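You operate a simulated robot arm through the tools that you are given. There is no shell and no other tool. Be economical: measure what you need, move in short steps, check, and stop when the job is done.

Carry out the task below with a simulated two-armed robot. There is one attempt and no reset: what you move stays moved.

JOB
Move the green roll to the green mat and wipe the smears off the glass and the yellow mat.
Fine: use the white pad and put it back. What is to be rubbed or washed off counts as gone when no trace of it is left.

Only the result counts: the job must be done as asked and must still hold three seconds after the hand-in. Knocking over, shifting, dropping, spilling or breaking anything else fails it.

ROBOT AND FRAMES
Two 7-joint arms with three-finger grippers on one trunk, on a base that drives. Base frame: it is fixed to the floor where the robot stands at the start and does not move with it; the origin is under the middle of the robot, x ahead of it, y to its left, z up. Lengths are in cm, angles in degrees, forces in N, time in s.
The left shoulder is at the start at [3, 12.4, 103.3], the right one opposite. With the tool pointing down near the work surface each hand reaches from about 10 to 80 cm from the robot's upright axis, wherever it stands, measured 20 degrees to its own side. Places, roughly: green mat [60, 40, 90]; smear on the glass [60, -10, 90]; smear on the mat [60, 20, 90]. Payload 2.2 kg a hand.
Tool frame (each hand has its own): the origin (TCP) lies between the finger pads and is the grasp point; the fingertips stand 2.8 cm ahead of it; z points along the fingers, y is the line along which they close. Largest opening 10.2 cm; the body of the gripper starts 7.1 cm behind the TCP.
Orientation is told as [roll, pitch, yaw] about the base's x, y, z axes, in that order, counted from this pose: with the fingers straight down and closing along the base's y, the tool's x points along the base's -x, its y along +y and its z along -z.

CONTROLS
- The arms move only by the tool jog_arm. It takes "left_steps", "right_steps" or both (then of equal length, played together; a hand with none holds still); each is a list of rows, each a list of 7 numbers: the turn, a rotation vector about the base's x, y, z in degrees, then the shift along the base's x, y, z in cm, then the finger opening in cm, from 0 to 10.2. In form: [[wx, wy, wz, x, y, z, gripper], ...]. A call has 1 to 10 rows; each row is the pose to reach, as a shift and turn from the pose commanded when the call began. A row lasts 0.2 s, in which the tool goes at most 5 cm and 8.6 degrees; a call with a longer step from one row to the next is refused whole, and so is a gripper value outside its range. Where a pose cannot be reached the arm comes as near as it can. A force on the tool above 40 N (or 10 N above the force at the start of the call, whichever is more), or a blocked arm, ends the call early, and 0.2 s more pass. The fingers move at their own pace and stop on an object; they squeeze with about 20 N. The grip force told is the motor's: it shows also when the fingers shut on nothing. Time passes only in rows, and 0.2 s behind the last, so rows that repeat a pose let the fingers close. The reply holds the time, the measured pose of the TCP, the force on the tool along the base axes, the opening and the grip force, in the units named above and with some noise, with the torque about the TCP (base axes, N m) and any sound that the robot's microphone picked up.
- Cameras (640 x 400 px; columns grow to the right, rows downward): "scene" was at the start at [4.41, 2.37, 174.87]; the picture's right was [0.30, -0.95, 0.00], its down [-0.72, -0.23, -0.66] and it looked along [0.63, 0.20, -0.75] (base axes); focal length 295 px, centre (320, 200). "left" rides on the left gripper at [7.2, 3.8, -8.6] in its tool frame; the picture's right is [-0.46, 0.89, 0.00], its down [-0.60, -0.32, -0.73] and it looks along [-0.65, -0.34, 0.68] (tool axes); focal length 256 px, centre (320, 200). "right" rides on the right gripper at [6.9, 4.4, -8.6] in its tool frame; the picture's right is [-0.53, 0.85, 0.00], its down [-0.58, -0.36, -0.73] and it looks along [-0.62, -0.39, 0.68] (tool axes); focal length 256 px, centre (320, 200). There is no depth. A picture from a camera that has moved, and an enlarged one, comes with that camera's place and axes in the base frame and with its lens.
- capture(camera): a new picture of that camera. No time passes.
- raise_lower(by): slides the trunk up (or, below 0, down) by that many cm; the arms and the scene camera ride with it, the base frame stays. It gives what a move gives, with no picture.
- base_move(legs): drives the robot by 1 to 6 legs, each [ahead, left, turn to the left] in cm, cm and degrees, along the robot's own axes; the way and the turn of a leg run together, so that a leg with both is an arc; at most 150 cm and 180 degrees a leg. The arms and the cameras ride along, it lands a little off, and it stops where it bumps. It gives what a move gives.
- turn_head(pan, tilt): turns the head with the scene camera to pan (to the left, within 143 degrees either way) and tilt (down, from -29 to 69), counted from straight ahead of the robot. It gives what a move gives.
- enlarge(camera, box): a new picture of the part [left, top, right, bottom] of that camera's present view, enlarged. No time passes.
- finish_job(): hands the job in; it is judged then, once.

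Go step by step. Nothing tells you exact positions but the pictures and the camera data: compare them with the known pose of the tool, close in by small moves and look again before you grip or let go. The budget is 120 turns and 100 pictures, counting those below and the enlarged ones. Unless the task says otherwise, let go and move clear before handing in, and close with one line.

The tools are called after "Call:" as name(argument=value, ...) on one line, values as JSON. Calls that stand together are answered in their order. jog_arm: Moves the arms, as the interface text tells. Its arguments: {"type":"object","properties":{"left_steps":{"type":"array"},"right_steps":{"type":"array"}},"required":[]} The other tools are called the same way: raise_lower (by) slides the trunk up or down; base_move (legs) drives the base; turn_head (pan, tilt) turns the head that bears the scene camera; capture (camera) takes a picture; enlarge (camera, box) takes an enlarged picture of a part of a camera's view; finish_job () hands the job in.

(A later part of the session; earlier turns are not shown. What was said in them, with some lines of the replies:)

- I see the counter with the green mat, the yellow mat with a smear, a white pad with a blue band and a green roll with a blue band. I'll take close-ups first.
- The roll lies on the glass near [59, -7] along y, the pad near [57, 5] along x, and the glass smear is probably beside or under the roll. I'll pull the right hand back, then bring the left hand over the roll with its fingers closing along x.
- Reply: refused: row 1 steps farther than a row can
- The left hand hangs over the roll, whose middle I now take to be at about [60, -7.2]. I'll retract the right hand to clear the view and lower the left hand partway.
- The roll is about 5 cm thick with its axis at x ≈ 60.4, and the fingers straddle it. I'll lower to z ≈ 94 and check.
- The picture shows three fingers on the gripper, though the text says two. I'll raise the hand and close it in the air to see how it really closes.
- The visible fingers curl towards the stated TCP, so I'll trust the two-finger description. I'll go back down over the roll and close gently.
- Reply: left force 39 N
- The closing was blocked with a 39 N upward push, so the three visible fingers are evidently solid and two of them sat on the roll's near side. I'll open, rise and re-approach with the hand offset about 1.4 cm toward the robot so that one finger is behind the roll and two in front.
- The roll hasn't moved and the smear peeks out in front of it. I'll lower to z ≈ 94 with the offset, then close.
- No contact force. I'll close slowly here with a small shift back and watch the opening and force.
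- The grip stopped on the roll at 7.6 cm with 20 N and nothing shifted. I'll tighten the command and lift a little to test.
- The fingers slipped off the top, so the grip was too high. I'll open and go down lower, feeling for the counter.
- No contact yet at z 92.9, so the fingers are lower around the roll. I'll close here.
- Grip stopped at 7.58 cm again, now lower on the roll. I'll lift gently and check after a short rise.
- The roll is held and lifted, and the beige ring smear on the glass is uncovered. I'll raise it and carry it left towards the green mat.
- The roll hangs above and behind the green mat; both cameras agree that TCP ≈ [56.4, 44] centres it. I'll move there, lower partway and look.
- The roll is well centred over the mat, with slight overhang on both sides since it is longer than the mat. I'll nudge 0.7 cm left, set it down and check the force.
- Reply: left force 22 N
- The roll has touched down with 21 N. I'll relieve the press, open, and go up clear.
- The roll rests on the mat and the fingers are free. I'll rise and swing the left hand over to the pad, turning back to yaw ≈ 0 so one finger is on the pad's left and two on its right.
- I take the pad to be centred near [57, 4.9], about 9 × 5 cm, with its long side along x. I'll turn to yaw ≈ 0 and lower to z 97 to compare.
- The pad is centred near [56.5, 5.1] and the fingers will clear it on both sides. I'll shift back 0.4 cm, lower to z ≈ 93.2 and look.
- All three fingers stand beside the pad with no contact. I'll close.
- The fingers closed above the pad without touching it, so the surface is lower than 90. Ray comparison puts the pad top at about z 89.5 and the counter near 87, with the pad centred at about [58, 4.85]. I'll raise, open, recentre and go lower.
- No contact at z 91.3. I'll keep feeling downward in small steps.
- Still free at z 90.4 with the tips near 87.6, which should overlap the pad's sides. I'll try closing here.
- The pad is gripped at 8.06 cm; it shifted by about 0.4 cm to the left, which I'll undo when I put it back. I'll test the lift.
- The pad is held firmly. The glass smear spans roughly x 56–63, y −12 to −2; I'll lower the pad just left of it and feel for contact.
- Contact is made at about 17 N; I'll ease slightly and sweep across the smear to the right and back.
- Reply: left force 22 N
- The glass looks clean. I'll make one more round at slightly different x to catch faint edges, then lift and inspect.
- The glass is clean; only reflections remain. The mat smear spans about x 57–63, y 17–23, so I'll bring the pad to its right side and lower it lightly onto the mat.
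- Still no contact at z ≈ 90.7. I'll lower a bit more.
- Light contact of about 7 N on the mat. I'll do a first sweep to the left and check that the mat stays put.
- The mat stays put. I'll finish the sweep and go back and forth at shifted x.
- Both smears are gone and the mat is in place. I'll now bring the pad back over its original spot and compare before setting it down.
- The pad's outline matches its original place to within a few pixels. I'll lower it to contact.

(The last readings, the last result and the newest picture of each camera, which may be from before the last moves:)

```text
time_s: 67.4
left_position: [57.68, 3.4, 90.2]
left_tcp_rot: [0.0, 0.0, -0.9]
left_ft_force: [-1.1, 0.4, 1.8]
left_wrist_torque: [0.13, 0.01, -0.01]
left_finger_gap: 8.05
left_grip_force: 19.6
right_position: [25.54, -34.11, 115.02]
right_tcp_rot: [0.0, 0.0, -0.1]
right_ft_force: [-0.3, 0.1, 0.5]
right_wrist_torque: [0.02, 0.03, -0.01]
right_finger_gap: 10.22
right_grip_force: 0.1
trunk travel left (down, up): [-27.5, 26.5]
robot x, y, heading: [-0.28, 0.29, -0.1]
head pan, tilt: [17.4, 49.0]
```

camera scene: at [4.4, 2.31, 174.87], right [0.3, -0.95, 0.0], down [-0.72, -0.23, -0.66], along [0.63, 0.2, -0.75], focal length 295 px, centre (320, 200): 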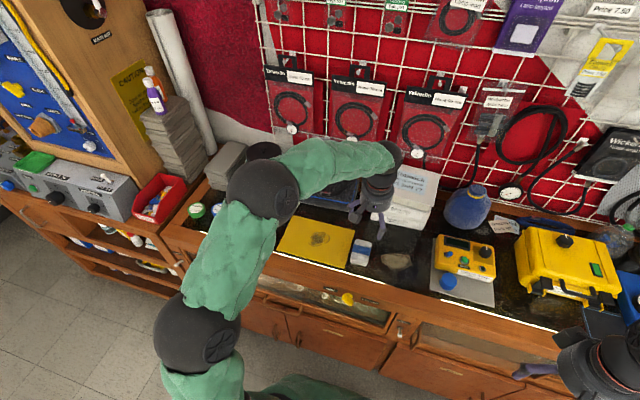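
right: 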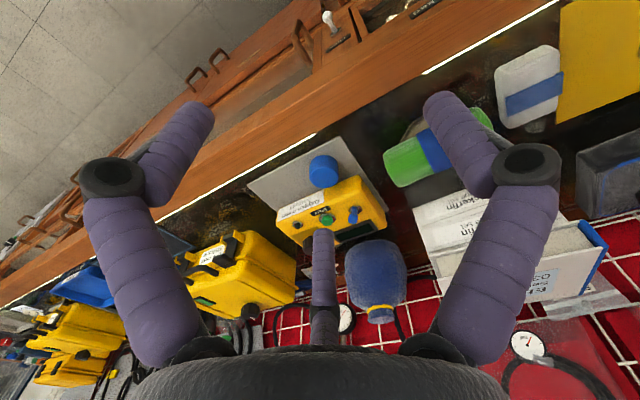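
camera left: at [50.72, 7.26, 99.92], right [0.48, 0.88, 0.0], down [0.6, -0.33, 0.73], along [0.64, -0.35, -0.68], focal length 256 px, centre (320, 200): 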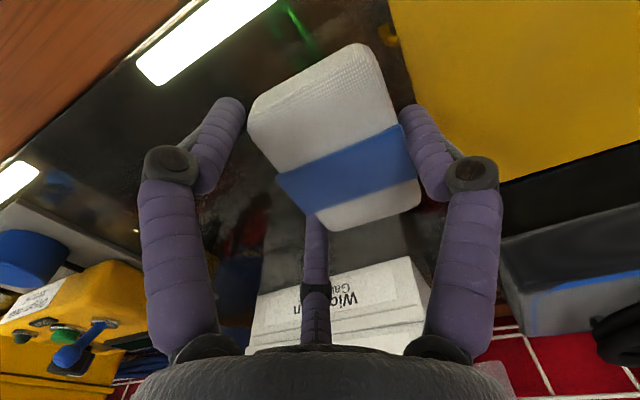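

The pad has just touched down at z 90.2. I'll open and rise clear.

Call:
jog_arm(left_steps=[[0, 0, 0, 0, 0, 0, 8.5], [0, 0, 0, 0, 0, 0, 9.5], [0, 0, 0, 0, 0, 0, 10.2], [0, 0, 0, 0, 0, 0, 10.2], [0, 0, 0, 0, 0, 2, 10.2], [0, 0, 0, 0, 0, 6, 10.2], [0, 0, 0, 0, 0, 10, 10.2], [0, 0, 0, 0, 0, 14, 10.2], [0, 0, 0, -4, 2, 16, 10.2]])

Call:
jog_arm(left_steps=[[0, 0, 0, -4, 2.5, 0.5, 10.2], [0, 0, 0, -8, 5, 1, 10.2], [0, 0, 0, -12, 7.5, 1.5, 10.2], [0, 0, 0, -16, 10, 2, 10.2], [0, 0, 0, -20, 12.5, 2, 10.2]])

Call:
enlarge(camera="scene", box=[300, 190, 460, 290])

Call:
capture(camera="scene")

```text
time_s: 69.4
left_position: [53.75, 5.4, 106.33]
left_tcp_rot: [0.0, -0.1, -1.2]
left_ft_force: [0.1, 0.1, -1.1]
left_wrist_torque: [-0.02, -0.01, 0.01]
left_finger_gap: 10.23
left_grip_force: 0.1
right_position: [25.42, -33.88, 115.07]
right_tcp_rot: [0.0, 0.0, 0.0]
right_ft_force: [-1.1, 0.6, -0.2]
right_wrist_torque: [0.01, -0.07, -0.01]
right_finger_gap: 10.2
right_grip_force: 0.1
trunk travel left (down, up): [-27.5, 26.5]
robot x, y, heading: [-0.36, 0.17, -0.3]
head pan, tilt: [17.4, 49.0]
```

```text
time_s: 70.6
left_position: [33.46, 17.74, 108.24]
left_tcp_rot: [0.0, -0.1, -1.0]
left_ft_force: [0.3, 0.7, 0.8]
left_wrist_torque: [-0.03, -0.06, 0.01]
left_finger_gap: 10.18
left_grip_force: 0.1
right_position: [25.47, -33.95, 115.06]
right_tcp_rot: [0.1, -0.1, 0.0]
right_ft_force: [-0.2, 0.8, 0.2]
right_wrist_torque: [-0.03, -0.02, 0.0]
right_finger_gap: 10.2
right_grip_force: 0.1
trunk travel left (down, up): [-27.5, 26.5]
robot x, y, heading: [-0.08, -0.07, -0.2]
head pan, tilt: [17.4, 49.0]
```

```text
4.00 times, centred on (380, 240) of scene
camera zoom: at [4.2, 2.43, 174.87], right [0.3, -0.95, 0.0], down [-0.72, -0.23, -0.66], along [0.63, 0.2, -0.75], focal length 1182 px, centre (80, 40)
```

zoom: 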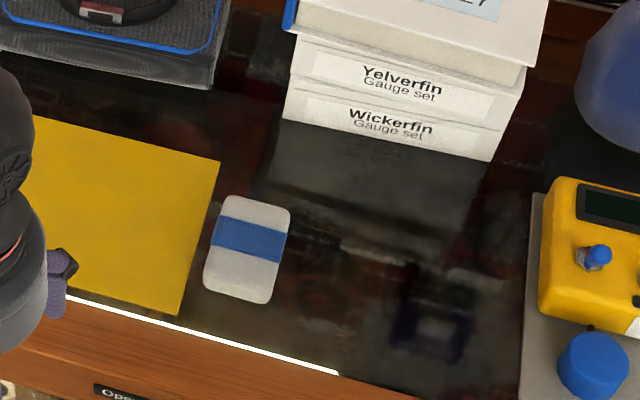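

```text
43 pictures are left
camera scene: at [4.2, 2.43, 174.87], right [0.3, -0.95, 0.0], down [-0.72, -0.23, -0.66], along [0.63, 0.2, -0.75], focal length 295 px, centre (320, 200)
```

scene: 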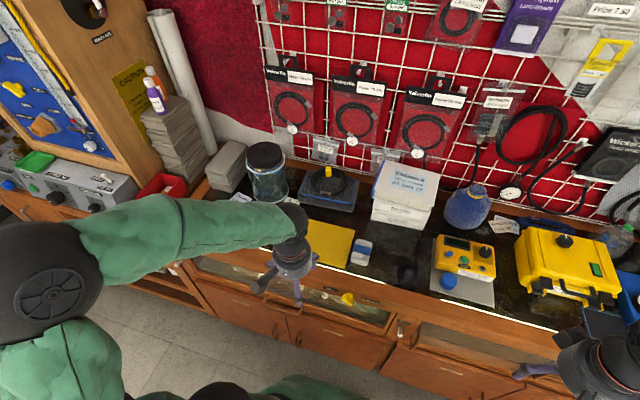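

The pad is back to within a millimetre or two and the glass is clean. I'll move the left hand to its starting pose to inspect the roll and mats.

Call:
jog_arm(left_steps=[[0, 0, 0, 0, 0, 4, 10.2], [0, 0, 0, 0, 0, 8, 10.2], [0, 0, 0, 2, 3, 10, 10.2], [0, 0, 0, 4, 6, 12, 10.2], [0, 0, 0, 6, 9, 13, 10.2], [0, 0, 0, 8, 12, 14, 10.2]])

Call:
capture(camera="left")

Call:
enlarge(camera="scene", box=[180, 160, 380, 285])

```text
time_s: 72.0
left_position: [41.74, 29.76, 122.29]
left_tcp_rot: [0.1, 0.1, -1.0]
left_ft_force: [-0.3, -0.9, -1.2]
left_wrist_torque: [-0.01, 0.0, -0.01]
left_finger_gap: 10.24
left_grip_force: 0.0
right_position: [25.64, -33.95, 114.96]
right_tcp_rot: [0.0, 0.0, 0.1]
right_ft_force: [0.2, 0.4, -0.4]
right_wrist_torque: [0.01, 0.05, 0.0]
right_finger_gap: 10.19
right_grip_force: 0.1
trunk travel left (down, up): [-27.5, 26.5]
robot x, y, heading: [-0.33, 0.04, -0.1]
head pan, tilt: [17.4, 49.0]
```

```text
42 pictures are left
camera left: at [34.57, 33.63, 130.88], right [0.48, 0.88, 0.0], down [0.6, -0.33, 0.73], along [0.64, -0.35, -0.68], focal length 256 px, centre (320, 200)
```

left: 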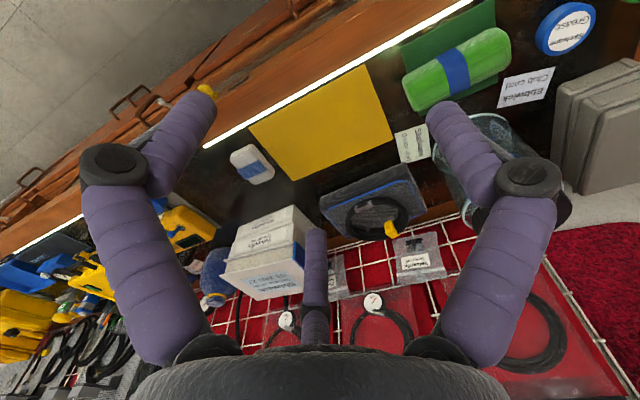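

```text
3.20 times, centred on (280, 222) of scene
camera zoom: at [4.44, 2.41, 174.86], right [0.3, -0.95, 0.0], down [-0.72, -0.23, -0.66], along [0.63, 0.2, -0.76], focal length 945 px, centre (448, 128)
```

zoom: 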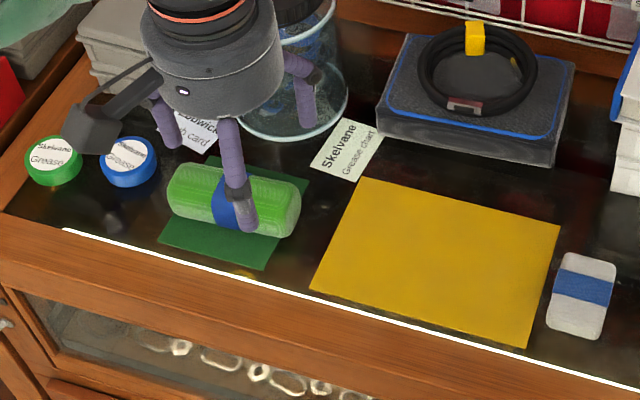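

The roll is centred on the green mat and everything else is in place. One last close look at the yellow mat for traces.

Call:
enlarge(camera="scene", box=[270, 205, 366, 265])

Call:
enlarge(camera="scene", box=[350, 215, 446, 275])

Call:
enlarge(camera="left", box=[190, 60, 430, 210])

```text
6.67 times, centred on (318, 235) of scene
camera zoom: at [4.44, 2.41, 174.86], right [0.3, -0.95, 0.0], down [-0.72, -0.23, -0.66], along [0.63, 0.2, -0.76], focal length 1970 px, centre (333, -33)
```

zoom: 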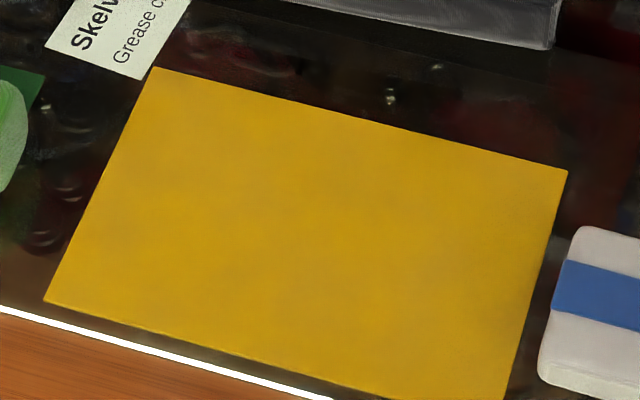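

```text
6.67 times, centred on (398, 245) of scene
camera zoom: at [4.44, 2.41, 174.86], right [0.3, -0.95, 0.0], down [-0.72, -0.23, -0.66], along [0.63, 0.2, -0.76], focal length 1970 px, centre (-200, -100)
```

zoom: 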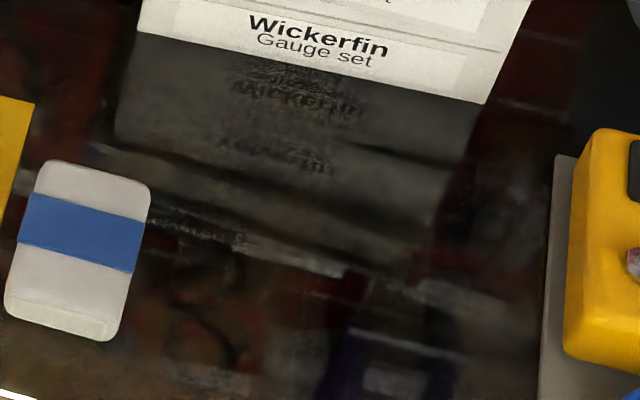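

```text
2.67 times, centred on (310, 135) of left
camera zoom: at [34.57, 33.63, 130.88], right [0.48, 0.88, 0.0], down [0.6, -0.33, 0.73], along [0.64, -0.35, -0.68], focal length 683 px, centre (347, 373)
```

zoom: 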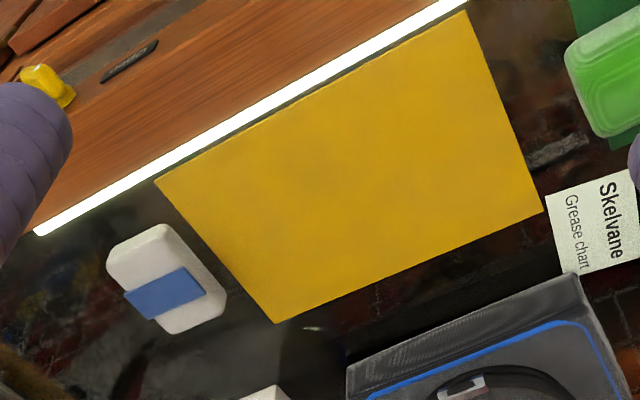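

No trace of either smear is left, the pad is back in its place, the roll lies on the green mat, and the hands are clear. I'm handing in.

Call:
finish_job()

```text
The job is handed in.
```

I put the green roll on the green mat, wiped both smears off with the white pad, set the pad back where it was, and handed the job in. The last pictures show no trace on the glass or the yellow mat. The roll is centred on the green mat and overhangs it slightly at both ends because it is longer than the mat.
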